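You operate a simulated robot arm through the tools that you are given. There is no shell and no other tool. Be economical: measure what you need, move in short steps, check, and stop when the job is done.

The job below is to be done with a simulated robot arm. You get a single attempt, and the scene is never put back.

TASK
Take the blue beaker on the top of the pantry stand and put it away on the top of the side counter. Open the bread bin lid, put the pale roll from the inside of the bread bin on the rinsing note and shut the lid again. Take the white beaker on the top of the side counter and put it away on the counter in front of the dish rack. Open the blue drawer, put the red clip on the top of the table away in the inside of the blue drawer and shut the drawer again. Take the lemon half and leave it on top of the green plantain chunk. Put the brown cloth on the pantry end of the dresser top. Push the table drawer shut. Fetch the red cup and set it on the top of the corner bench. Put the yellow plate in the inside of the water tank. Put the white flan mould on the top of the table away on the top of the small brown stand. Turn the cold dial to 5. Open the sliding door. Any order will do. Set down upright: blue beaker, white beaker, red cup, white flan mould.

The check looks at the end state, three seconds after you hand in, the way a careful person would. Anything else that was tipped, shoved, dropped, spilled or broken makes it a failure. Lids that push on must go on centred and level and be pressed home; caps that screw on are set level and turned clockwise until they are tight. Flat cloth is picked up by pressing the open fingertips on it (5 to 10 N) and closing them slowly along it; thin cloth reads only 2 to 8 mm in the jaws.

THE ROBOT
A 6-joint arm with a two-finger gripper on a trunk, on a base that drives. Base frame: it is fixed to the floor where the robot stands at the start and does not move with it; the origin is under the middle of the robot, x ahead of it, y to its left, z up; the surface under the hand at the start is at about z = 0.8. Lengths are in m, angles in degrees, forces in N, time in s.
With the tool pointing down near the work surface it reaches from about 0.3 to 0.74 m from the robot's upright axis, wherever it stands. Its first joint turns from -166.0 to 166.0 degrees. Places, roughly: blue beaker (6x7x8 cm) [0.5, 0, 0.8]; blue drawer [0.7, 1.6, 0.7]; bread bin lid [0.7, 1.4, 1]; brown cloth (8x6x3 cm) [-1, 1.8, 0.8]; cold dial [-3, 0.2, 1.5]; corner bench [1, 4.3, 0.9]; counter in front of the dish rack (40x23 cm) [-0.68, 4.34, 0.92]; green plantain chunk (7x7x3 cm) [-1.5, 1.3, 0.8]; inside of the blue drawer [0.8, 1.6, 0.7]; inside of the water tank [-4, 1.2, 0.6]; lemon half (5x5x3 cm) [-1.1, 1.7, 0.8]; pale roll (8x6x5 cm) [0.6, 1.3, 0.9]; pantry end of the dresser top [0.7, 0.9, 0.9]; red clip (2x10x2 cm) [-1.1, 1.5, 0.8]; red cup (11x7x8 cm) [-1.1, 2.2, 0.8]; rinsing note [1.25, 4, 1]; side counter [0.9, 2.5, 0.9]; sliding door [-0.1, 4.2, 0.6]; table drawer [-0.9, 1.8, 0.7]; top of the small brown stand [-2, 3.1, 0.8]; white beaker (7x8x10 cm) [0.8, 2.7, 0.9]; white flan mould [-1.75, 1.25, 0.75]; yellow plate (20x20x3 cm) [-1.6, 1.5, 0.8]. Payload 1.57 kg.
Tool frame: the origin (TCP) lies between the finger pads and is the grasp point; the fingertips stand 0.021 m ahead of it; z points along the fingers, y is the line along which they close. The gripper opens to 0.07 m. The gripper's body begins 0.05 m behind the TCP.
Orientation is that of the tool frame in the base frame, as a unit quaternion [w, x, y, z]. With the fingers straight down and closing along the base's y, the tool's x points along the base's -x, its y along +y and its z along -z.

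THE INTERFACE
- The arm moves only by the tool nudge_tool. Its arguments are lists of equal length, an entry for each row: "dp": the shift along the tool's x, y, z in m, a list of three; "rotation": the turn, a rotation vector about the tool's x, y, z in degrees, a list of three; "grip": the finger opening in m, from 0 to 0.07. In form: {"dp": [[tx, ty, tz], ...], "rotation": [[wx, wy, wz], ...], "grip": [grip, ...]}. A call has 1 to 12 rows; each row is the pose to reach, as a shift and turn from the pose commanded when the call began, along the tool's axes at that moment. Rows are played at 5 a second. More than 0.05 m and 8.6 degrees between two rows, or a gripper value outside its range, and nothing of the call is played. Where a pose cannot be reached the arm comes as near as it can. A force on the tool above 40 N (or 10 N above the force at the start of the call, whichever is more), or a blocked arm, ends the call early, and 0.2 s more pass. Each finger halts on what it meets, pressing with about 26 N; the grip force reading is that of the motor and also rises with nothing between the fingers. The clock runs only during rows and for 0.2 s after the last one: add rows that repeat a pose to give the fingers time. It gives the time, the measured TCP pose, the force on the tool (base axes), the opening and the grip force at its end, in the units of the frame above (readings bear some noise), with the torque about the TCP (base axes, N m) and any sound that the robot's microphone picked up.
- Cameras (640 x 400 px; columns grow to the right, rows downward): "scene" is now at [0.0212, 0.1778, 1.4917]; the picture's right is [0.26, -0.96, 0.00], its down [-0.63, -0.17, -0.75] and it looks along [0.73, 0.20, -0.66] (base axes); focal length 258 px, centre (320, 200). "wrist" rides on the gripper at [0.079, 0.004, -0.081] in the tool frame; the picture's right is [-0.05, 1.00, 0.00], its down [-0.67, -0.04, -0.75] and it looks along [-0.74, -0.04, 0.67] (tool axes); focal length 256 px, centre (320, 200). There is no depth. A picture from a camera that has moved, and an enlarged one, comes with that camera's place and axes in the base frame and with its lens.
- get_image(camera): a new picture of that camera. The clock stands still meanwhile.
- steer(legs): drives the robot by 1 to 6 legs, each [ahead, left, turn to the left] in m, m and degrees, along the robot's own axes; the way and the turn of a leg run together, so that a leg with both is an arc; at most 1.5 m and 180 degrees a leg. The arm and the cameras ride along, it lands a little off, and it stops where it bumps. It gives what a move gives.
- pan_tilt(pan, tilt): turns the head with the scene camera to pan (to the left, within 155 degrees either way) and tilt (down, from -29 to 69), counted from straight ahead of the robot. It gives what a move gives.
- enlarge(camera, box): a new picture of the part [left, top, right, bottom] of that camera's present view, enlarged. The clock stands still meanwhile.
- hand_in(): hands the job in; it is judged then, once.

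Go step by step. Nothing tells you exact positions but the pictures and the camera data: compare them with the known pose of the tool, close in by small moves and look again before you grip or let go. The budget is 577 turns and 360 pictures, counting those below and the enlarged ones. Unless the task says otherwise, let go and move clear before handing in, and close with one line.

The tools are called by a JSON object that holds its "name" and its "arguments". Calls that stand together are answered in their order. nudge_tool: Moves the arm, as the interface text tells. Its arguments: {"type":"object","properties":{"dp":{"type":"array","items":{"type":"array","items":{"type":"number"}}},"rotation":{"type":"array","items":{"type":"array","items":{"type":"number"}}},"grip":{"type":"array","items":{"type":"number"}}},"required":["dp","rotation","grip"]} The other tools are called the same way: steer (legs) drives the base; pan_tilt (pan, tilt) turns the head that bears the scene camera; get_image (camera) takes a picture; enlarge (camera, box) takes an enlarged picture of a part of a camera's view; hand_in () hands the job in.

At the start:

```text
time: 0.0
position: [0.4326, 0.2325, 1.1384]
tool_rot: [-0.001, 0.0, 1.0, -0.001]
ft_force: [0.3, -0.4, 0.3]
torque: [-0.02, 0.01, -0.01]
opening: 0.0699
grip_force: 0.1
robot x, y, heading: [0.0024, -0.0001, -0.0]
head pan, tilt: [15.3, 41.1]
```

scene: 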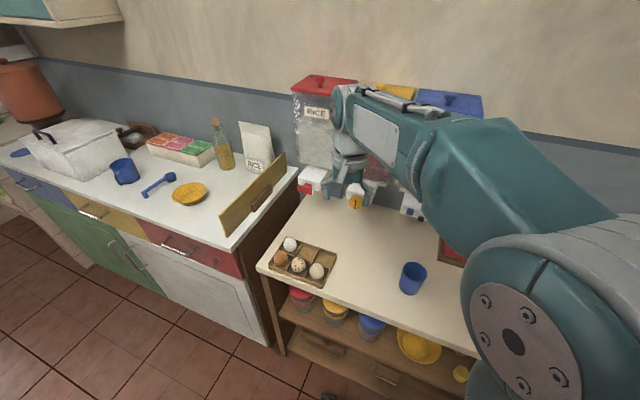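
wrist: 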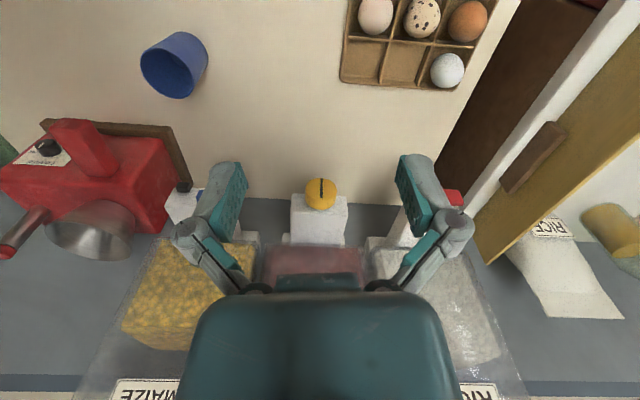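

I see the blue beaker on the pantry stand near (0.485, 0.03). First I'll look closer at it.

{"name": "enlarge", "arguments": {"camera": "wrist", "box": [100, 0, 260, 100]}}

{"name": "enlarge", "arguments": {"camera": "scene", "box": [0, 80, 320, 280]}}

{"name": "enlarge", "arguments": {"camera": "scene", "box": [340, 220, 500, 320]}}

```text
4.00 times, centred on (180, 50) of wrist
camera zoom: at [0.3538, 0.2373, 1.2186], right [0.05, 1.0, 0.0], down [0.67, -0.03, 0.74], along [0.74, -0.04, -0.67], focal length 1024 px, centre (880, 800)
```

zoom: 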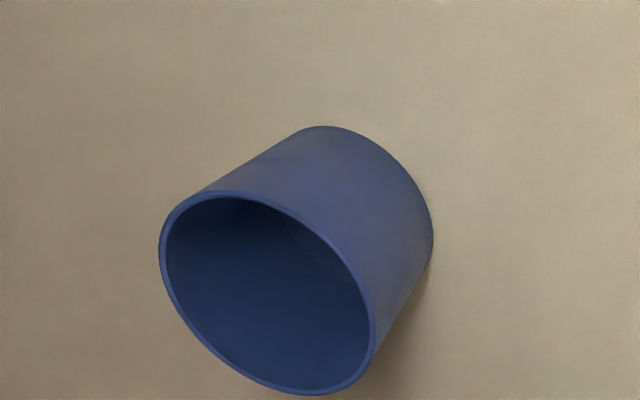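

```text
2.00 times, centred on (160, 180) of scene
camera zoom: at [0.0212, 0.1778, 1.4917], right [0.26, -0.96, 0.0], down [-0.63, -0.17, -0.75], along [0.73, 0.2, -0.66], focal length 517 px, centre (640, 240)
```

zoom: 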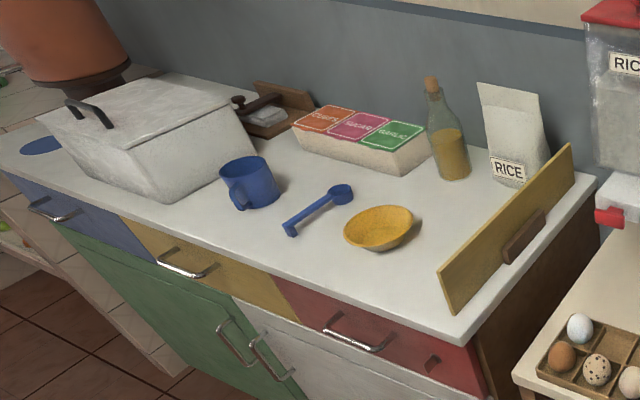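

```text
4.00 times, centred on (420, 270) of scene
camera zoom: at [0.0212, 0.1778, 1.4917], right [0.26, -0.96, 0.0], down [-0.63, -0.17, -0.75], along [0.73, 0.2, -0.66], focal length 1033 px, centre (-80, -80)
```

zoom: 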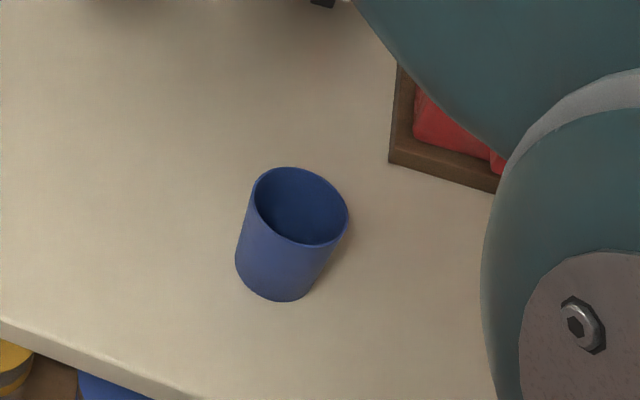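

The beaker is a handleless cup, about 6.5 cm across, centred near (0.479, 0.035) with its rim at z≈0.88. I'll hover over its near-left wall and plan to grip the wall with one finger inside.

{"name": "nudge_tool", "arguments": {"dp": [[-0.008, -0.028, 0.026], [-0.016, -0.056, 0.052], [-0.024, -0.084, 0.079], [-0.032, -0.112, 0.105], [-0.04, -0.14, 0.132], [-0.0464, -0.1655, 0.158], [-0.0464, -0.1655, 0.158]], "rotation": [[0, 0, 0], [0, 0, 0], [0, 0, 0], [0, 0, 0], [0, 0, 0], [0, 0, 0], [0, 0, 0]], "grip": [0.05, 0.04, 0.035, 0.035, 0.035, 0.035, 0.035]}}

{"name": "get_image", "arguments": {"camera": "wrist"}}

{"name": "get_image", "arguments": {"camera": "scene"}}

```text
time: 1.6
position: [0.4783, 0.0658, 0.98]
tool_rot: [0.0, 0.0, 1.0, -0.001]
ft_force: [0.4, 0.2, 0.4]
torque: [0.0, 0.01, -0.02]
opening: 0.0348
grip_force: 0.0
robot x, y, heading: [-0.0036, 0.0026, 0.0]
head pan, tilt: [15.3, 41.1]
```

```text
354 pictures are left
camera wrist: at [0.3998, 0.0696, 1.0608], right [0.05, 1.0, 0.0], down [0.67, -0.04, 0.74], along [0.74, -0.04, -0.67], focal length 256 px, centre (320, 200)
```

wrist: 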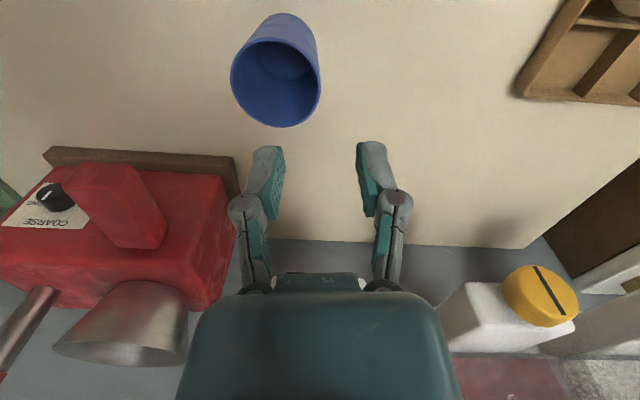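

```text
353 pictures are left
camera scene: at [0.0215, 0.1768, 1.4918], right [0.26, -0.96, 0.0], down [-0.63, -0.17, -0.75], along [0.73, 0.2, -0.66], focal length 258 px, centre (320, 200)
```

scene: 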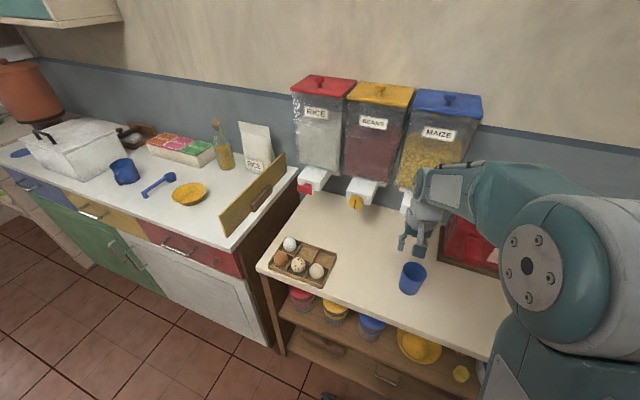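

The TCP is lined up with the beaker's left wall (y≈0.066). I'll go straight down and close on the wall.

{"name": "nudge_tool", "arguments": {"dp": [[0.0015, 0, 0.03], [0.0015, 0, 0.06], [0.0015, 0, 0.09], [0.0015, 0, 0.116], [0.0015, 0, 0.116], [0.0015, 0, 0.116], [0.0015, 0, 0.116], [0.0015, 0, 0.116], [0.0015, 0, 0.116]], "rotation": [[0, 0, 0], [0, 0, 0], [0, 0, 0], [0, 0, 0], [0, 0, 0], [0, 0, 0], [0, 0, 0], [0, 0, 0], [0, 0, 0]], "grip": [0.035, 0.035, 0.035, 0.035, 0.035, 0.015, 0.0, 0.0, 0.0]}}

{"name": "get_image", "arguments": {"camera": "wrist"}}

```text
time: 3.6
position: [0.4776, 0.0661, 0.8672]
tool_rot: [0.0, 0.0, 1.0, 0.0]
ft_force: [0.7, 1.1, 10.3]
torque: [-0.5, -0.02, 0.0]
opening: 0.0064
grip_force: 25.8
robot x, y, heading: [-0.0002, -0.0, -0.2]
head pan, tilt: [15.3, 41.1]
```

```text
352 pictures are left
camera wrist: at [0.3996, 0.0702, 0.9471], right [0.05, 1.0, 0.0], down [0.67, -0.04, 0.75], along [0.74, -0.04, -0.67], focal length 256 px, centre (320, 200)
```

wrist: 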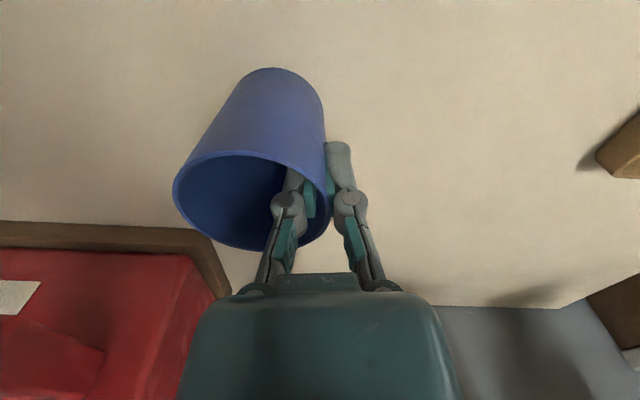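

The wall is gripped (6 mm). I'll lift it up.

{"name": "nudge_tool", "arguments": {"dp": [[0, 0, -0.03], [0, 0, -0.07], [0, 0, -0.11], [0, 0, -0.15], [0, 0, -0.19], [0, 0, -0.23], [0, 0, -0.23]], "rotation": [[0, 0, 0], [0, 0, 0], [0, 0, 0], [0, 0, 0], [0, 0, 0], [0, 0, 0], [0, 0, 0]], "grip": [0, 0, 0, 0, 0, 0, 0]}}

{"name": "get_image", "arguments": {"camera": "wrist"}}

{"name": "pan_tilt", "arguments": {"pan": 80, "tilt": 35}}

{"name": "get_image", "arguments": {"camera": "scene"}}

```text
time: 5.2
position: [0.477, 0.0692, 1.0939]
tool_rot: [0.0, 0.0, 1.0, 0.0]
ft_force: [0.7, -1.0, 0.3]
torque: [0.0, 0.0, -0.01]
opening: 0.0059
grip_force: 25.8
robot x, y, heading: [0.0003, -0.0021, 0.1]
head pan, tilt: [15.3, 41.1]
```

```text
351 pictures are left
camera wrist: at [0.3989, 0.0726, 1.1751], right [0.05, 1.0, 0.0], down [0.67, -0.04, 0.74], along [0.74, -0.04, -0.67], focal length 256 px, centre (320, 200)
```

wrist: 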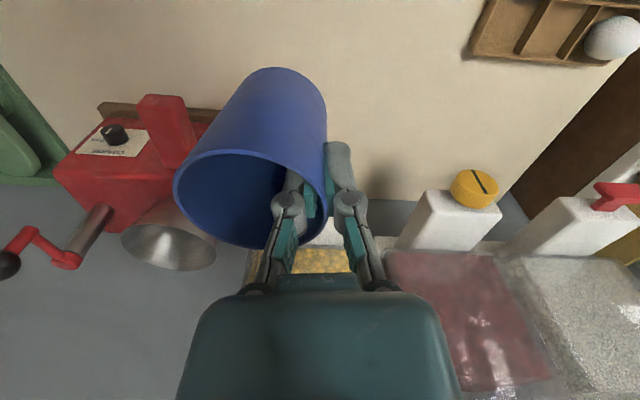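

```text
time: 6.5
position: [0.4782, 0.0689, 1.0947]
tool_rot: [-0.001, 0.0, 1.0, 0.0]
ft_force: [-0.3, -0.6, -0.5]
torque: [-0.02, 0.02, 0.01]
opening: 0.0061
grip_force: 26.4
robot x, y, heading: [-0.0025, 0.0007, -0.1]
head pan, tilt: [80.0, 35.0]
```

```text
350 pictures are left
camera scene: at [-0.0446, 0.2414, 1.5009], right [0.98, -0.17, 0.0], down [-0.1, -0.57, -0.82], along [0.14, 0.81, -0.57], focal length 258 px, centre (320, 200)
```

scene: 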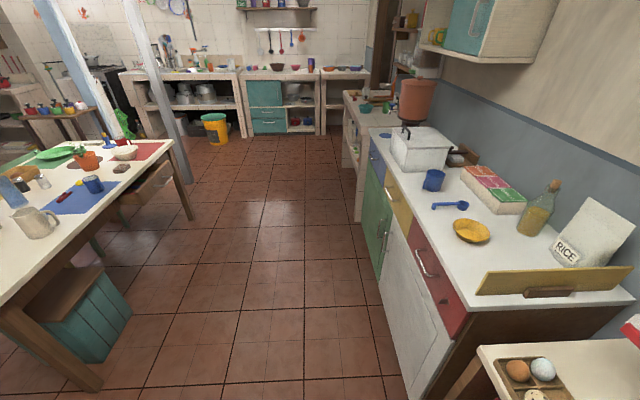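

Beaker is held upright and clear. I'll tuck the arm in and drive left toward the side counter.

{"name": "nudge_tool", "arguments": {"dp": [[0.03, 0, -0.03], [0.06, 0, -0.06], [0.09, 0, -0.09], [0.12, 0, -0.12], [0.12, 0, -0.12]], "rotation": [[0, 0, 0], [0, 0, 0], [0, 0, 0], [0, 0, 0], [0, 0, 0]], "grip": [0, 0, 0, 0, 0]}}

{"name": "steer", "arguments": {"legs": [[-0.1, 1.2, 0], [0, 1.0, 0]]}}

{"name": "pan_tilt", "arguments": {"pan": 10, "tilt": 35}}

{"name": "get_image", "arguments": {"camera": "scene"}}

{"name": "get_image", "arguments": {"camera": "wrist"}}

```text
time: 7.8
position: [0.3575, 0.0665, 1.2125]
tool_rot: [-0.001, 0.0, 1.0, 0.0]
ft_force: [0.2, 0.1, 0.0]
torque: [-0.02, -0.02, -0.04]
opening: 0.0058
grip_force: 25.7
robot x, y, heading: [-0.0023, -0.0022, 0.1]
head pan, tilt: [80.0, 35.0]
```

```text
time: 18.6
position: [0.2692, 2.2516, 1.2129]
tool_rot: [-0.001, 0.005, 1.0, 0.0]
ft_force: [-0.1, 0.1, -0.5]
torque: [-0.01, -0.03, -0.02]
opening: 0.006
grip_force: 25.9
robot x, y, heading: [-0.0879, 2.1879, -0.4]
head pan, tilt: [80.0, 35.0]
```

```text
time: 20.0
position: [0.2695, 2.2543, 1.2133]
tool_rot: [0.001, 0.004, 1.0, 0.0]
ft_force: [-0.3, -0.3, -0.3]
torque: [0.0, 0.0, 0.03]
opening: 0.0059
grip_force: 26.2
robot x, y, heading: [-0.0867, 2.19, -0.3]
head pan, tilt: [10.0, 35.0]
```

```text
349 pictures are left
camera scene: at [-0.0618, 2.3596, 1.501], right [0.17, -0.99, 0.0], down [-0.57, -0.1, -0.82], along [0.81, 0.14, -0.57], focal length 258 px, centre (320, 200)
```

scene: 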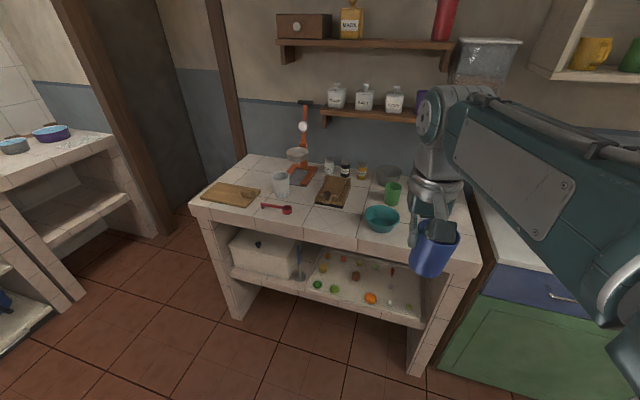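

```text
348 pictures are left
camera wrist: at [0.1907, 2.2589, 1.2936], right [0.06, 1.0, 0.0], down [0.67, -0.04, 0.74], along [0.74, -0.05, -0.67], focal length 256 px, centre (320, 200)
```

wrist: 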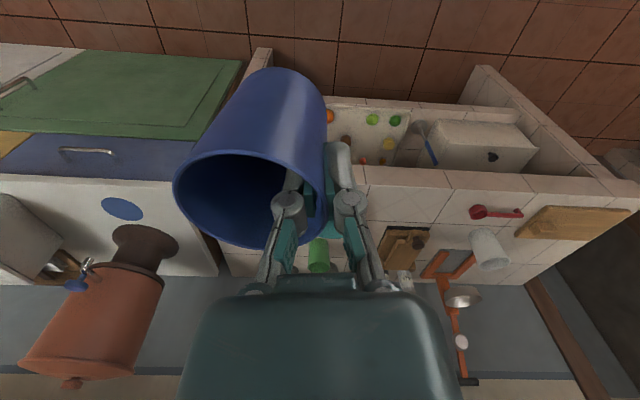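

The side counter is ahead with the white beaker, scale, spoon, bowl and so on. I'll zoom to find free space.

{"name": "enlarge", "arguments": {"camera": "scene", "box": [180, 130, 460, 305]}}

```text
2.29 times, centred on (320, 218) of scene
camera zoom: at [-0.0618, 2.3596, 1.501], right [0.17, -0.99, 0.0], down [-0.57, -0.1, -0.82], along [0.81, 0.14, -0.57], focal length 590 px, centre (320, 160)
```

zoom: 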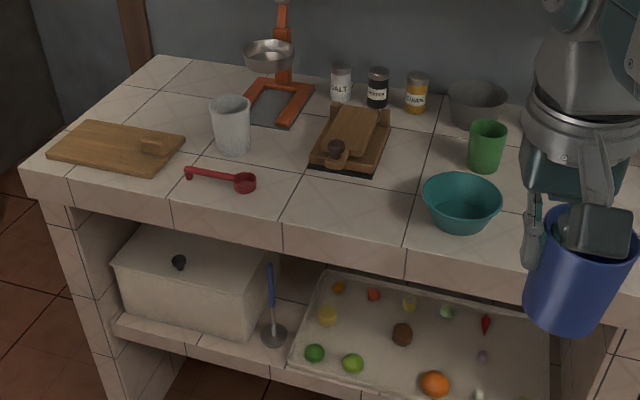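

Free spot on the counter is around (0.69, 2.455), between spoon, wooden block and teal bowl. I'll drive closer.

{"name": "steer", "arguments": {"legs": [[0.2, 0.25, 0]]}}

{"name": "pan_tilt", "arguments": {"pan": 0, "tilt": 45}}

{"name": "get_image", "arguments": {"camera": "scene"}}

{"name": "get_image", "arguments": {"camera": "wrist"}}

```text
time: 22.1
position: [0.4655, 2.5027, 1.2122]
tool_rot: [-0.001, 0.001, 1.0, 0.001]
ft_force: [0.1, -0.2, -0.3]
torque: [0.01, -0.01, 0.0]
opening: 0.006
grip_force: 26.5
robot x, y, heading: [0.1115, 2.4362, 0.2]
head pan, tilt: [10.0, 35.0]
```

```text
time: 22.9
position: [0.4664, 2.5049, 1.2113]
tool_rot: [0.0, -0.001, 1.0, 0.0]
ft_force: [-0.2, -0.4, -1.0]
torque: [0.01, 0.0, 0.01]
opening: 0.0062
grip_force: 25.7
robot x, y, heading: [0.1065, 2.4372, 0.1]
head pan, tilt: [0.0, 45.0]
```

```text
346 pictures are left
camera scene: at [0.1299, 2.5913, 1.4864], right [0.0, -1.0, 0.0], down [-0.71, 0.0, -0.71], along [0.71, 0.0, -0.71], focal length 258 px, centre (320, 200)
```

scene: 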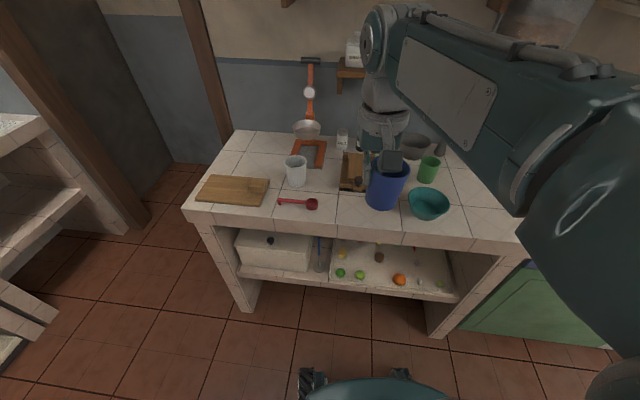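

```text
345 pictures are left
camera wrist: at [0.3884, 2.5084, 1.2938], right [0.05, 1.0, 0.0], down [0.67, -0.04, 0.74], along [0.74, -0.04, -0.67], focal length 256 px, centre (320, 200)
```

wrist: 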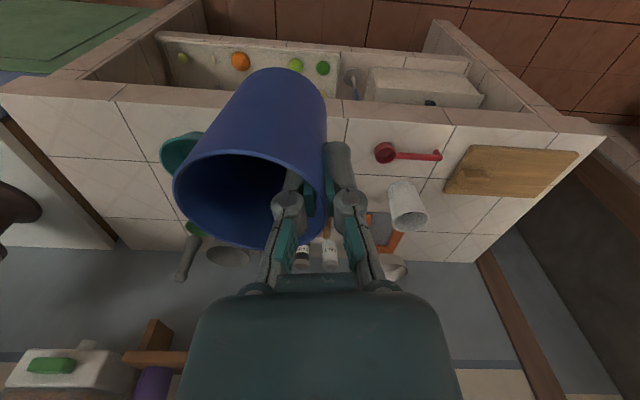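

I'll move out over the free spot at height, then check.

{"name": "nudge_tool", "arguments": {"dp": [[-0.04, 0, 0.02], [-0.08, 0, 0.05], [-0.12, 0, 0.08], [-0.16, 0, 0.11], [-0.19, 0, 0.15], [-0.209, 0, 0.18], [-0.209, 0, 0.18]], "rotation": [[0, 0, 0], [0, 0, 0], [0, 0, 0], [0, 0, 0], [0, 0, 0], [0, 0, 0], [0, 0, 0]], "grip": [0, 0, 0, 0, 0, 0, 0]}}

{"name": "get_image", "arguments": {"camera": "scene"}}

{"name": "get_image", "arguments": {"camera": "wrist"}}

```text
time: 24.4
position: [0.6754, 2.5075, 1.0309]
tool_rot: [0.0, 0.001, 1.0, -0.002]
ft_force: [-0.2, 0.2, -0.8]
torque: [0.01, 0.01, -0.02]
opening: 0.0061
grip_force: 26.1
robot x, y, heading: [0.1114, 2.4391, -0.1]
head pan, tilt: [0.0, 45.0]
```

```text
344 pictures are left
camera scene: at [0.1312, 2.5934, 1.4861], right [0.0, -1.0, 0.0], down [-0.71, 0.0, -0.71], along [0.71, 0.0, -0.71], focal length 258 px, centre (320, 200)
```

scene: 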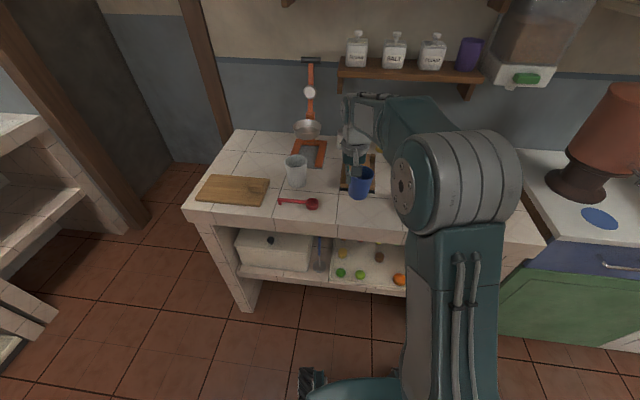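

```text
343 pictures are left
camera wrist: at [0.597, 2.5111, 1.111], right [0.05, 1.0, 0.0], down [0.67, -0.04, 0.74], along [0.74, -0.04, -0.67], focal length 256 px, centre (320, 200)
```

wrist: 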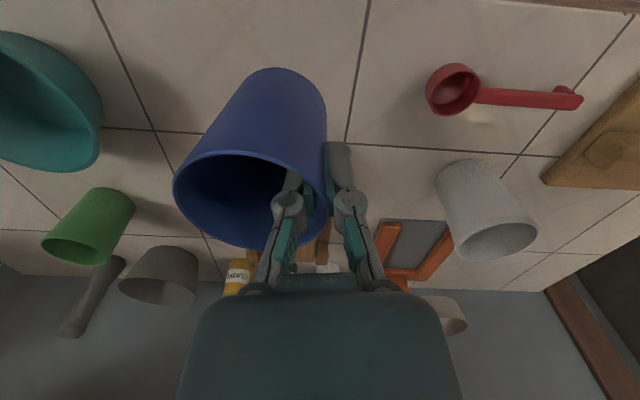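

Clear spot below. I'll lower in small steps and watch the force.

{"name": "nudge_tool", "arguments": {"dp": [[0, 0, 0.025], [0, 0, 0.045], [0, 0, 0.05], [0, 0, 0.055], [0, 0, 0.055]], "rotation": [[0, 0, 0], [0, 0, 0], [0, 0, 0], [0, 0, 0], [0, 0, 0]], "grip": [0, 0, 0, 0, 0]}}

{"name": "get_image", "arguments": {"camera": "scene"}}

{"name": "get_image", "arguments": {"camera": "wrist"}}

```text
time: 25.6
position: [0.6759, 2.5056, 0.9767]
tool_rot: [-0.001, 0.002, 1.0, -0.001]
ft_force: [0.5, -0.6, -0.6]
torque: [0.03, -0.01, -0.05]
opening: 0.006
grip_force: 26.0
robot x, y, heading: [0.1086, 2.4439, 0.2]
head pan, tilt: [0.0, 45.0]
```

```text
342 pictures are left
camera scene: at [0.1311, 2.5934, 1.4861], right [0.0, -1.0, 0.0], down [-0.71, 0.0, -0.71], along [0.71, 0.0, -0.71], focal length 258 px, centre (320, 200)
```

scene: 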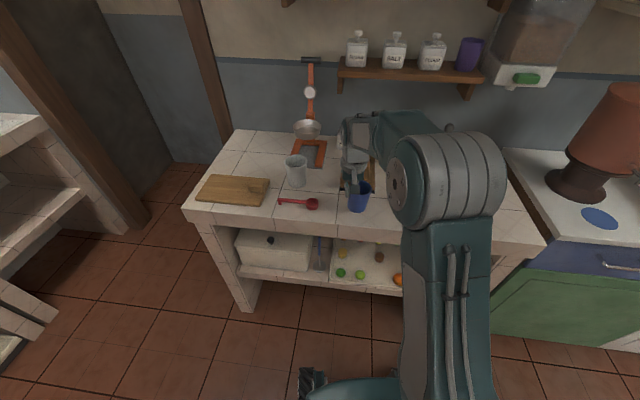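

```text
341 pictures are left
camera wrist: at [0.5967, 2.5096, 1.0575], right [0.05, 1.0, 0.0], down [0.67, -0.04, 0.74], along [0.74, -0.04, -0.67], focal length 256 px, centre (320, 200)
```

wrist: 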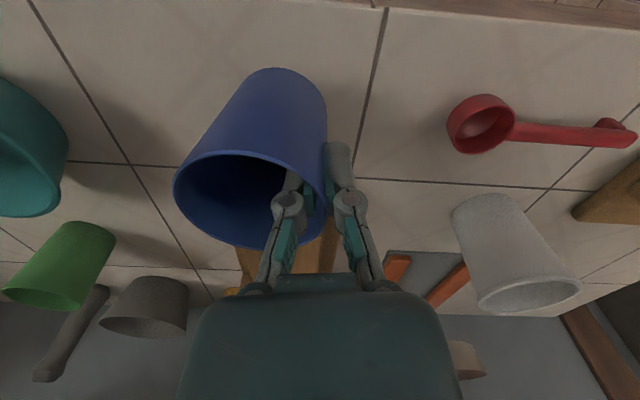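

{"name": "nudge_tool", "arguments": {"dp": [[0, 0, 0.004], [0, 0, 0.008], [0, 0, 0.008]], "rotation": [[0, 0, 0], [0, 0, 0], [0, 0, 0]], "grip": [0, 0, 0]}}

```text
time: 26.4
position: [0.6754, 2.5063, 0.9688]
tool_rot: [0.0, 0.001, 1.0, 0.0]
ft_force: [0.8, -0.9, -0.1]
torque: [0.04, -0.04, 0.01]
opening: 0.0059
grip_force: 26.3
robot x, y, heading: [0.1078, 2.4402, -0.1]
head pan, tilt: [0.0, 45.0]
```

{"name": "nudge_tool", "arguments": {"dp": [[0, 0, 0.003], [0, 0, 0.006], [0, 0, 0.006]], "rotation": [[0, 0, 0], [0, 0, 0], [0, 0, 0]], "grip": [0, 0, 0]}}

{"name": "get_image", "arguments": {"camera": "wrist"}}

```text
time: 27.2
position: [0.6766, 2.5057, 0.9633]
tool_rot: [-0.001, 0.001, 1.0, 0.0]
ft_force: [0.5, 0.3, -0.8]
torque: [-0.02, -0.03, -0.03]
opening: 0.0059
grip_force: 25.7
robot x, y, heading: [0.1088, 2.4357, 0.0]
head pan, tilt: [0.0, 45.0]
```

```text
340 pictures are left
camera wrist: at [0.5975, 2.5103, 1.0441], right [0.05, 1.0, 0.0], down [0.67, -0.04, 0.74], along [0.74, -0.04, -0.67], focal length 256 px, centre (320, 200)
```

wrist: 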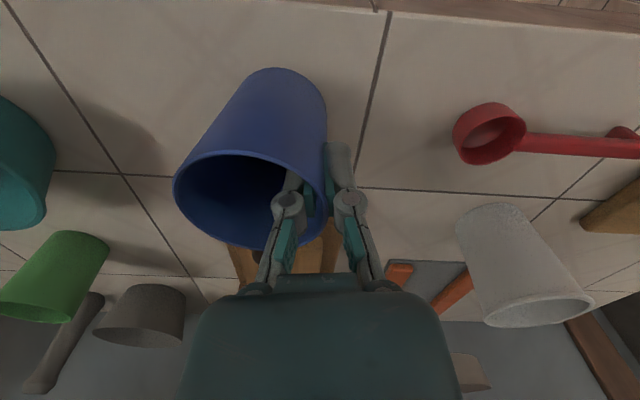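

The counter triangulates to about z=0.88, so there's ~1.5 cm left. Continuing down gently.

{"name": "nudge_tool", "arguments": {"dp": [[0, 0, 0.004], [0, 0, 0.008], [0, 0, 0.011], [0, 0, 0.011]], "rotation": [[0, 0, 0], [0, 0, 0], [0, 0, 0], [0, 0, 0]], "grip": [0, 0, 0, 0]}}

```text
time: 28.2
position: [0.6754, 2.5074, 0.952]
tool_rot: [-0.001, 0.001, 1.0, -0.001]
ft_force: [-0.5, -0.6, -0.3]
torque: [0.02, 0.01, 0.0]
opening: 0.0059
grip_force: 26.6
robot x, y, heading: [0.1114, 2.4401, -0.2]
head pan, tilt: [0.0, 45.0]
```

{"name": "nudge_tool", "arguments": {"dp": [[0, 0, 0.003], [0, 0, 0.006], [0, 0, 0.006]], "rotation": [[0, 0, 0], [0, 0, 0], [0, 0, 0]], "grip": [0, 0, 0]}}

```text
time: 29.1
position: [0.6751, 2.5065, 0.9469]
tool_rot: [0.0, 0.0, 1.0, -0.001]
ft_force: [-1.5, 2.6, 7.8]
torque: [-0.23, 0.05, -0.04]
opening: 0.006
grip_force: 26.1
robot x, y, heading: [0.1105, 2.4389, 0.1]
head pan, tilt: [0.0, 45.0]
```

Contact. I'll open the fingers and rise straight out.

{"name": "nudge_tool", "arguments": {"dp": [[0, 0, -0.001], [0, 0, -0.001], [0, 0, -0.001], [0, 0, -0.03], [0, 0, -0.07], [0, 0, -0.11], [0, 0, -0.11]], "rotation": [[0, 0, 0], [0, 0, 0], [0, 0, 0], [0, 0, 0], [0, 0, 0], [0, 0, 0], [0, 0, 0]], "grip": [0.015, 0.03, 0.03, 0.03, 0.03, 0.03, 0.03]}}

{"name": "get_image", "arguments": {"camera": "wrist"}}

```text
time: 30.6
position: [0.677, 2.5054, 1.0594]
tool_rot: [0.0, 0.001, 1.0, -0.001]
ft_force: [-0.6, 0.3, 0.0]
torque: [0.0, -0.05, 0.02]
opening: 0.0302
grip_force: 0.1
robot x, y, heading: [0.1099, 2.4379, -0.1]
head pan, tilt: [0.0, 45.0]
```

```text
339 pictures are left
camera wrist: at [0.5983, 2.5095, 1.1397], right [0.05, 1.0, 0.0], down [0.67, -0.04, 0.74], along [0.74, -0.04, -0.67], focal length 256 px, centre (320, 200)
```

wrist: 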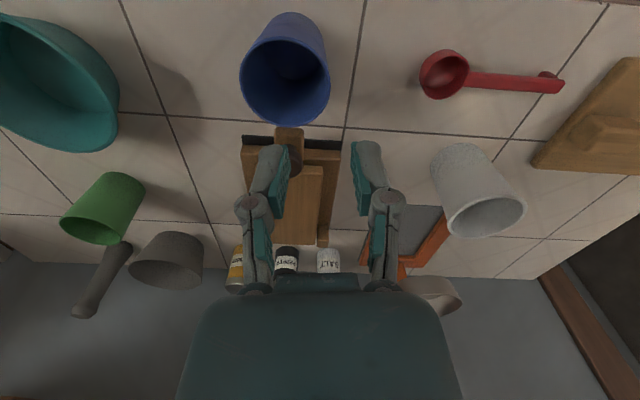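

Blue beaker stands upright. The white beaker is at about (0.805, 2.66), at the edge of reach, so I'll pull the tool back and drive a bit closer.

{"name": "nudge_tool", "arguments": {"dp": [[0.03, 0, -0.02], [0.07, 0, -0.04], [0.11, 0, -0.06], [0.11, 0, -0.06]], "rotation": [[0, 0, 0], [0, 0, 0], [0, 0, 0], [0, 0, 0]], "grip": [0.03, 0.035, 0.035, 0.035]}}

{"name": "steer", "arguments": {"legs": [[0.1, 0.15, 0]]}}

{"name": "get_image", "arguments": {"camera": "wrist"}}

{"name": "get_image", "arguments": {"camera": "scene"}}

```text
time: 31.6
position: [0.5674, 2.5064, 1.1173]
tool_rot: [-0.001, 0.0, 1.0, -0.001]
ft_force: [-0.3, -0.4, 0.0]
torque: [-0.01, 0.01, -0.01]
opening: 0.035
grip_force: 0.0
robot x, y, heading: [0.1105, 2.4394, -0.2]
head pan, tilt: [0.0, 45.0]
```

```text
time: 33.2
position: [0.6689, 2.657, 1.1197]
tool_rot: [0.0, 0.0, 1.0, 0.001]
ft_force: [-0.4, 0.7, 0.1]
torque: [-0.01, 0.0, -0.02]
opening: 0.0349
grip_force: 0.1
robot x, y, heading: [0.2108, 2.5887, 0.1]
head pan, tilt: [0.0, 45.0]
```

```text
338 pictures are left
camera wrist: at [0.5905, 2.6601, 1.1996], right [0.05, 1.0, 0.0], down [0.67, -0.04, 0.74], along [0.74, -0.04, -0.67], focal length 256 px, centre (320, 200)
```

wrist: 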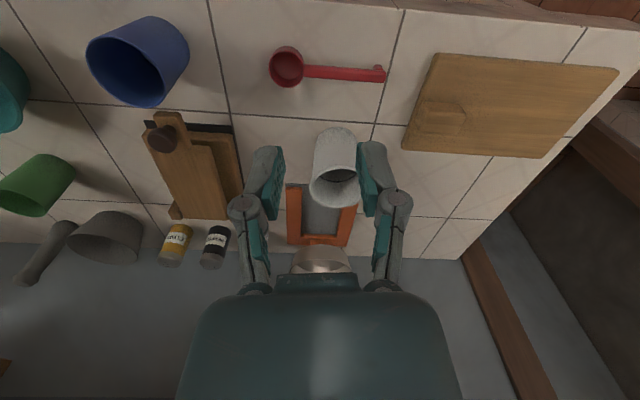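

```text
337 pictures are left
camera scene: at [0.2315, 2.7409, 1.4865], right [0.0, -1.0, 0.0], down [-0.71, 0.0, -0.71], along [0.71, 0.0, -0.71], focal length 258 px, centre (320, 200)
```

scene: 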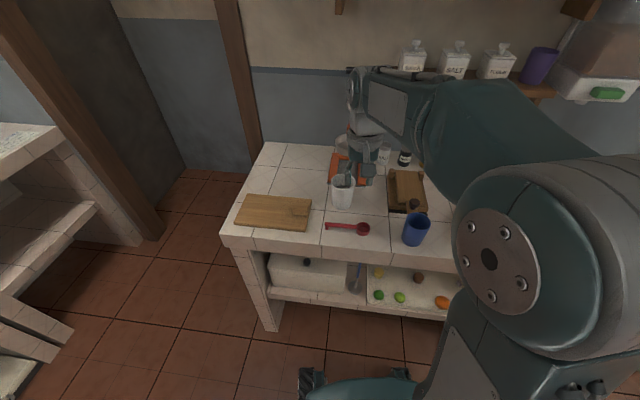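

{"name": "enlarge", "arguments": {"camera": "wrist", "box": [260, 100, 420, 200]}}

```text
4.00 times, centred on (340, 150) of wrist
camera zoom: at [0.5905, 2.6601, 1.1996], right [0.05, 1.0, 0.0], down [0.67, -0.04, 0.74], along [0.74, -0.04, -0.67], focal length 1024 px, centre (240, 400)
```

zoom: 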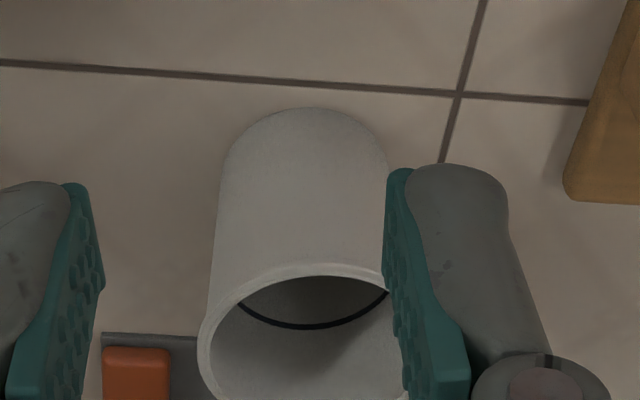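

The white beaker's rim centre is about (0.812, 2.667), rim z≈0.98. I'll hover over its right wall.

{"name": "nudge_tool", "arguments": {"dp": [[-0.045, -0.007, 0.01], [-0.09, -0.014, 0.03], [-0.135, -0.021, 0.05], [-0.143, -0.021, 0.085], [-0.143, -0.021, 0.085]], "rotation": [[0, 0, 0], [0, 0, 0], [0, 0, 0], [0, 0, 0], [0, 0, 0]], "grip": [0.03, 0.03, 0.03, 0.03, 0.03]}}

{"name": "get_image", "arguments": {"camera": "wrist"}}

```text
time: 34.4
position: [0.8132, 2.637, 1.0333]
tool_rot: [0.001, 0.0, 1.0, -0.001]
ft_force: [0.1, -0.4, -0.1]
torque: [0.04, -0.03, 0.0]
opening: 0.0299
grip_force: 0.1
robot x, y, heading: [0.2102, 2.5892, -0.1]
head pan, tilt: [0.0, 45.0]
```

```text
335 pictures are left
camera wrist: at [0.7349, 2.6402, 1.1137], right [0.05, 1.0, 0.0], down [0.67, -0.03, 0.74], along [0.74, -0.04, -0.67], focal length 256 px, centre (320, 200)
```

wrist: 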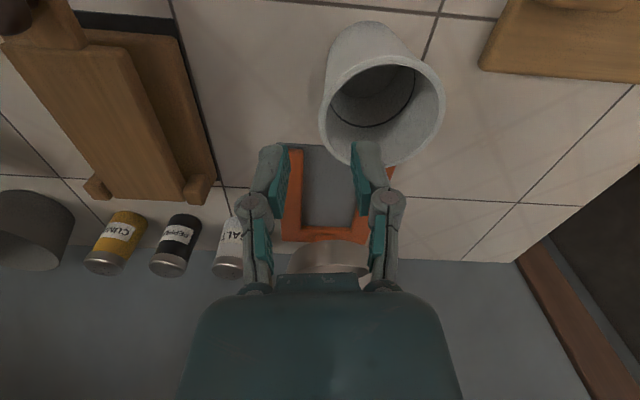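

Aligned with the wall (y≈2.637). Going down and gripping.

{"name": "nudge_tool", "arguments": {"dp": [[0.002, 0, 0.03], [0.002, 0, 0.055], [0.002, 0, 0.07], [0.002, 0, 0.07], [0.002, 0, 0.07], [0.002, 0, 0.07], [0.002, 0, 0.07]], "rotation": [[0, 0, 0], [0, 0, 0], [0, 0, 0], [0, 0, 0], [0, 0, 0], [0, 0, 0], [0, 0, 0]], "grip": [0.03, 0.03, 0.03, 0.015, 0, 0, 0]}}

{"name": "get_image", "arguments": {"camera": "wrist"}}

```text
time: 36.0
position: [0.8121, 2.6373, 0.9648]
tool_rot: [0.0, 0.0, 1.0, -0.001]
ft_force: [0.2, 0.2, 7.4]
torque: [0.43, 0.09, 0.03]
opening: 0.0062
grip_force: 26.5
robot x, y, heading: [0.2128, 2.5908, 0.2]
head pan, tilt: [0.0, 45.0]
```

```text
334 pictures are left
camera wrist: at [0.7333, 2.6403, 1.045], right [0.05, 1.0, 0.0], down [0.67, -0.04, 0.74], along [0.74, -0.04, -0.67], focal length 256 px, centre (320, 200)
```

wrist: 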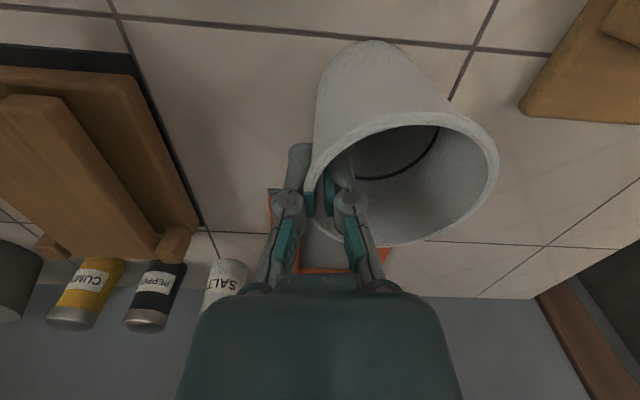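

Gripped. Lift straight up, then retract.

{"name": "nudge_tool", "arguments": {"dp": [[0, 0, -0.03], [0, 0, -0.07], [0, 0, -0.11], [0.03, 0, -0.14], [0.07, 0, -0.17], [0.11, 0, -0.2], [0.15, 0, -0.23], [0.19, 0, -0.24], [0.23, 0, -0.25], [0.23, 0, -0.25]], "rotation": [[0, 0, 0], [0, 0, 0], [0, 0, 0], [0, 0, 0], [0, 0, 0], [0, 0, 0], [0, 0, 0], [0, 0, 0], [0, 0, 0], [0, 0, 0]], "grip": [0, 0, 0, 0, 0, 0, 0, 0, 0, 0]}}

{"name": "pan_tilt", "arguments": {"pan": 90, "tilt": 25}}

{"name": "get_image", "arguments": {"camera": "scene"}}

{"name": "get_image", "arguments": {"camera": "wrist"}}

```text
time: 38.2
position: [0.578, 2.638, 1.2126]
tool_rot: [-0.001, 0.0, 1.0, -0.001]
ft_force: [0.1, 0.1, -0.2]
torque: [-0.02, -0.01, 0.03]
opening: 0.0061
grip_force: 25.8
robot x, y, heading: [0.2147, 2.5879, -0.2]
head pan, tilt: [0.0, 45.0]
```

```text
time: 39.8
position: [0.5786, 2.6376, 1.2111]
tool_rot: [0.0, 0.0, 1.0, 0.0]
ft_force: [0.2, -0.1, 0.5]
torque: [0.01, -0.02, -0.01]
opening: 0.0061
grip_force: 26.0
robot x, y, heading: [0.2098, 2.5897, -0.2]
head pan, tilt: [90.0, 25.0]
```

```text
333 pictures are left
camera scene: at [0.1497, 2.8364, 1.5167], right [1.0, 0.0, 0.0], down [0.0, -0.42, -0.91], along [0.0, 0.91, -0.42], focal length 258 px, centre (320, 200)
```

scene: 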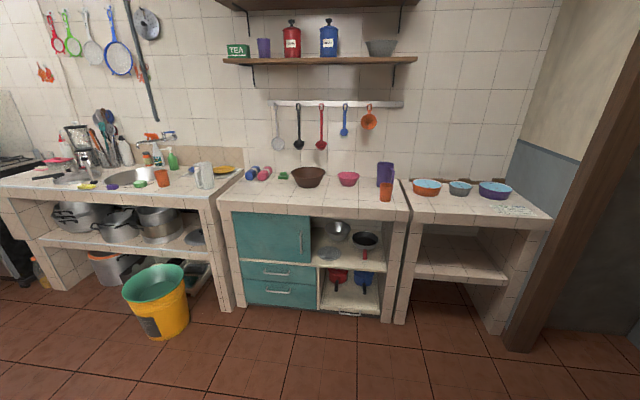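

```text
332 pictures are left
camera wrist: at [0.5007, 2.6419, 1.2932], right [0.05, 1.0, 0.0], down [0.67, -0.03, 0.74], along [0.74, -0.04, -0.67], focal length 256 px, centre (320, 200)
```

wrist: 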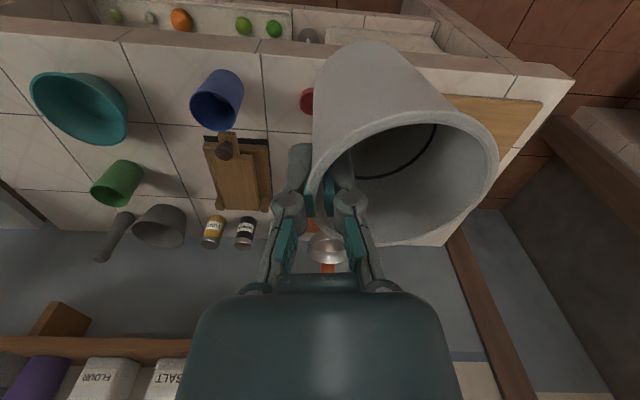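

I see the back wall counters: sink counter left, middle cabinet with teal door, corner bench right. I'll zoom in to each.

{"name": "enlarge", "arguments": {"camera": "scene", "box": [20, 110, 260, 260]}}

{"name": "enlarge", "arguments": {"camera": "scene", "box": [220, 150, 560, 362]}}

```text
2.67 times, centred on (140, 185) of scene
camera zoom: at [0.1497, 2.8364, 1.5167], right [1.0, 0.0, 0.0], down [0.0, -0.42, -0.91], along [0.0, 0.91, -0.42], focal length 689 px, centre (800, 240)
```

zoom: 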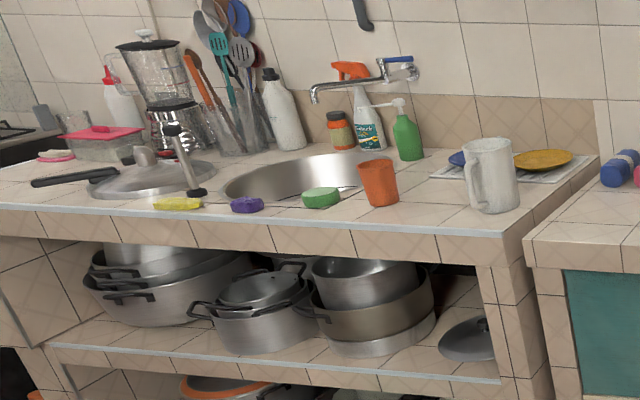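

```text
1.88 times, centred on (390, 256) of scene
camera zoom: at [0.1497, 2.8364, 1.5167], right [1.0, 0.0, 0.0], down [0.0, -0.42, -0.91], along [0.0, 0.91, -0.42], focal length 486 px, centre (188, 95)
```

zoom: 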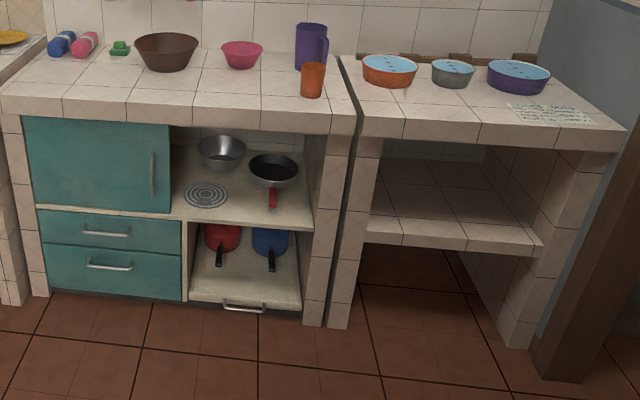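

The target area lies between the orange cup (≈-0.82) and the white mug (≈-0.55): free centre about (-0.69, 4.31). A bucket stands at (-0.87, 4.05), so I'll approach at x≈-0.45.

{"name": "steer", "arguments": {"legs": [[-0.25, 0, 0], [0, 0, 90], [0.95, 0.4, 0]]}}

{"name": "pan_tilt", "arguments": {"pan": 10, "tilt": 40}}

{"name": "get_image", "arguments": {"camera": "scene"}}

{"name": "get_image", "arguments": {"camera": "wrist"}}

```text
time: 50.3
position: [-0.4489, 3.9188, 1.2127]
tool_rot: [0.001, -0.695, 0.719, -0.001]
ft_force: [-1.3, -1.0, 0.1]
torque: [0.02, -0.03, -0.01]
opening: 0.0062
grip_force: 26.0
robot x, y, heading: [-0.4133, 3.5496, 88.0]
head pan, tilt: [90.0, 25.0]
```

```text
time: 51.9
position: [-0.449, 3.92, 1.212]
tool_rot: [0.0, -0.695, 0.719, 0.001]
ft_force: [-0.3, 1.1, -0.8]
torque: [-0.02, 0.01, 0.01]
opening: 0.0059
grip_force: 26.2
robot x, y, heading: [-0.4135, 3.5505, 88.1]
head pan, tilt: [10.0, 40.0]
```

```text
329 pictures are left
camera scene: at [-0.5834, 3.5788, 1.4934], right [0.99, 0.14, 0.0], down [0.09, -0.64, -0.77], along [-0.11, 0.76, -0.64], focal length 258 px, centre (320, 200)
```

scene: 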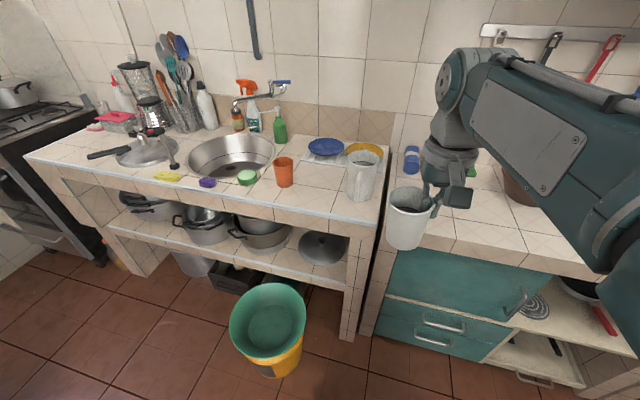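

```text
328 pictures are left
camera wrist: at [-0.455, 3.8398, 1.2933], right [-1.0, 0.09, 0.0], down [0.06, 0.67, 0.74], along [0.07, 0.74, -0.67], focal length 256 px, centre (320, 200)
```

wrist: 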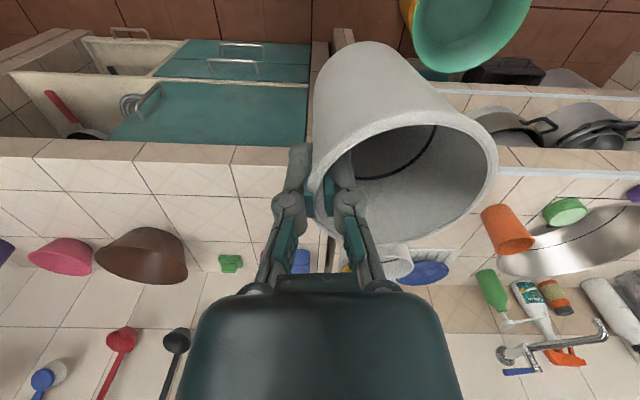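

{"name": "steer", "arguments": {"legs": [[0.15, 0, 1.5]]}}

```text
time: 53.2
position: [-0.4553, 4.067, 1.2133]
tool_rot: [0.0, -0.704, 0.711, -0.001]
ft_force: [0.5, 1.1, -0.3]
torque: [0.01, -0.01, -0.02]
opening: 0.0059
grip_force: 26.1
robot x, y, heading: [-0.406, 3.6972, 89.7]
head pan, tilt: [10.0, 40.0]
```

{"name": "nudge_tool", "arguments": {"dp": [[0, 0.045, 0], [0, 0.09, 0], [-0.01, 0.135, 0], [-0.03, 0.175, 0], [-0.07, 0.201, 0], [-0.115, 0.201, 0], [-0.16, 0.201, 0], [-0.205, 0.201, 0.02], [-0.242, 0.201, 0.05], [-0.242, 0.201, 0.09], [-0.242, 0.201, 0.11], [-0.242, 0.201, 0.11]], "rotation": [[0, 0, 0], [0, 0, 0], [0, 0, 0], [0, 0, 0], [0, 0, 0], [0, 0, 0], [0, 0, 0], [0, 0, 0], [0, 0, 0], [0, 0, 0], [0, 0, 0], [0, 0, 0]], "grip": [0, 0, 0, 0, 0, 0, 0, 0, 0, 0, 0, 0]}}

{"name": "get_image", "arguments": {"camera": "scene"}}

{"name": "get_image", "arguments": {"camera": "wrist"}}

```text
time: 55.8
position: [-0.6516, 4.3097, 1.1018]
tool_rot: [0.0, -0.704, 0.71, -0.002]
ft_force: [0.2, 0.6, 0.1]
torque: [0.0, 0.03, 0.0]
opening: 0.006
grip_force: 26.3
robot x, y, heading: [-0.4096, 3.6962, 89.4]
head pan, tilt: [10.0, 40.0]
```

```text
327 pictures are left
camera scene: at [-0.5822, 3.7249, 1.4933], right [0.99, 0.17, 0.0], down [0.11, -0.64, -0.76], along [-0.13, 0.75, -0.64], focal length 258 px, centre (320, 200)
```

scene: 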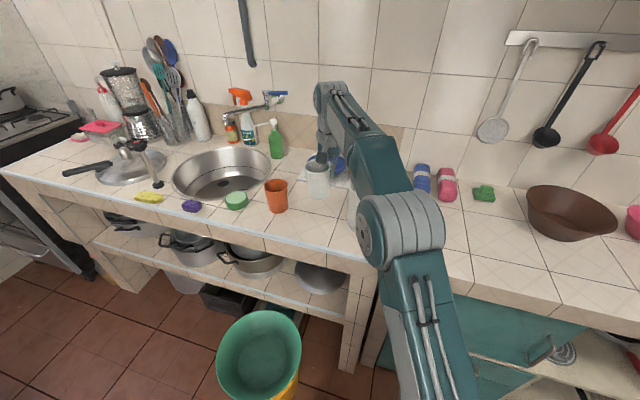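

```text
326 pictures are left
camera wrist: at [-0.6568, 4.2304, 1.1826], right [-1.0, 0.06, 0.0], down [0.04, 0.67, 0.74], along [0.05, 0.74, -0.67], focal length 256 px, centre (320, 200)
```

wrist: 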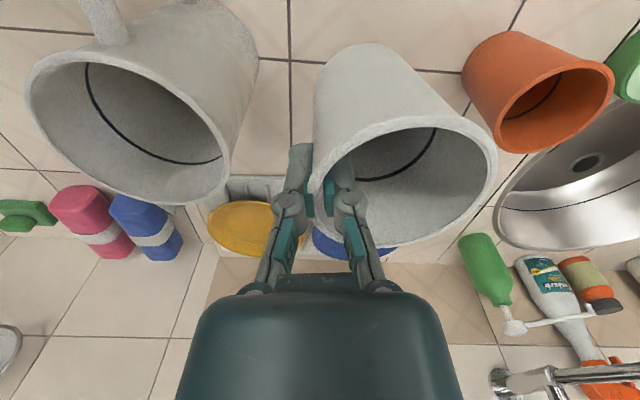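

Clear space below. Lowering.

{"name": "nudge_tool", "arguments": {"dp": [[0, 0, 0.03], [0, 0, 0.06], [0, 0, 0.08], [0, 0, 0.085], [0, 0, 0.09], [0, 0, 0.09]], "rotation": [[0, 0, 0], [0, 0, 0], [0, 0, 0], [0, 0, 0], [0, 0, 0], [0, 0, 0]], "grip": [0, 0, 0, 0, 0, 0]}}

```text
time: 57.2
position: [-0.6527, 4.3104, 1.0124]
tool_rot: [-0.001, -0.704, 0.711, -0.001]
ft_force: [-0.1, -0.6, -1.6]
torque: [-0.03, 0.01, -0.03]
opening: 0.0061
grip_force: 26.2
robot x, y, heading: [-0.4092, 3.7, 89.4]
head pan, tilt: [10.0, 40.0]
```

{"name": "nudge_tool", "arguments": {"dp": [[0, 0, 0.004], [0, 0, 0.008], [0, 0, 0.008]], "rotation": [[0, 0, 0], [0, 0, 0], [0, 0, 0]], "grip": [0, 0, 0]}}

```text
time: 58.0
position: [-0.6535, 4.3104, 1.0027]
tool_rot: [0.001, -0.704, 0.71, 0.0]
ft_force: [1.0, -0.4, -1.2]
torque: [-0.03, 0.01, 0.04]
opening: 0.0058
grip_force: 26.1
robot x, y, heading: [-0.4109, 3.7009, 89.7]
head pan, tilt: [10.0, 40.0]
```

{"name": "nudge_tool", "arguments": {"dp": [[0, 0, 0.004], [0, 0, 0.008], [0, 0, 0.008]], "rotation": [[0, 0, 0], [0, 0, 0], [0, 0, 0]], "grip": [0, 0, 0]}}

{"name": "get_image", "arguments": {"camera": "wrist"}}

```text
time: 58.8
position: [-0.6531, 4.3111, 0.9955]
tool_rot: [0.0, -0.704, 0.71, -0.001]
ft_force: [1.0, -0.5, -0.7]
torque: [-0.01, -0.01, -0.02]
opening: 0.0061
grip_force: 25.8
robot x, y, heading: [-0.4096, 3.6972, 89.6]
head pan, tilt: [10.0, 40.0]
```

```text
325 pictures are left
camera wrist: at [-0.6576, 4.2311, 1.0767], right [-1.0, 0.06, 0.0], down [0.04, 0.67, 0.74], along [0.05, 0.74, -0.67], focal length 256 px, centre (320, 200)
```

wrist: 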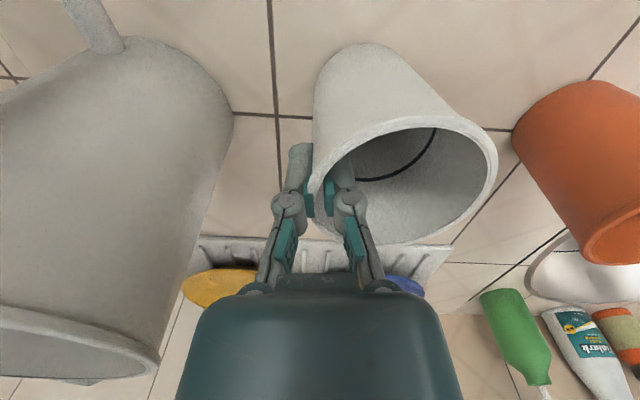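

{"name": "nudge_tool", "arguments": {"dp": [[0, 0, 0.003], [0, 0, 0.006], [0, 0, 0.009], [0, 0, 0.009]], "rotation": [[0, 0, 0], [0, 0, 0], [0, 0, 0], [0, 0, 0]], "grip": [0, 0, 0, 0]}}

```text
time: 59.8
position: [-0.6507, 4.3112, 0.9876]
tool_rot: [0.001, -0.703, 0.711, 0.001]
ft_force: [7.8, 4.6, 26.8]
torque: [0.11, 0.61, -0.06]
opening: 0.0059
grip_force: 27.0
robot x, y, heading: [-0.4149, 3.6978, 89.7]
head pan, tilt: [10.0, 40.0]
```

Firm contact. I'll ease up 2 mm, release and rise.

{"name": "nudge_tool", "arguments": {"dp": [[0, 0, -0.002], [0, 0, -0.002], [0, 0, -0.002], [0, 0, -0.002], [0, 0, -0.03], [0, 0, -0.07], [0, 0, -0.11], [0, 0, -0.15], [0, 0, -0.15]], "rotation": [[0, 0, 0], [0, 0, 0], [0, 0, 0], [0, 0, 0], [0, 0, 0], [0, 0, 0], [0, 0, 0], [0, 0, 0], [0, 0, 0]], "grip": [0, 0.01, 0.025, 0.025, 0.025, 0.025, 0.025, 0.025, 0.025]}}

{"name": "get_image", "arguments": {"camera": "wrist"}}

```text
time: 61.8
position: [-0.6537, 4.3108, 1.1352]
tool_rot: [0.0, -0.704, 0.71, -0.001]
ft_force: [0.3, -0.4, 0.2]
torque: [0.02, -0.02, 0.0]
opening: 0.025
grip_force: 0.0
robot x, y, heading: [-0.4084, 3.6982, 89.5]
head pan, tilt: [10.0, 40.0]
```

```text
324 pictures are left
camera wrist: at [-0.6576, 4.2316, 1.2163], right [-1.0, 0.06, 0.0], down [0.04, 0.67, 0.74], along [0.05, 0.74, -0.67], focal length 256 px, centre (320, 200)
```

wrist: 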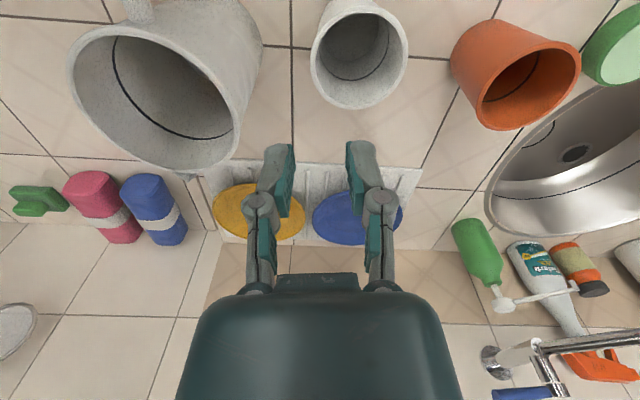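

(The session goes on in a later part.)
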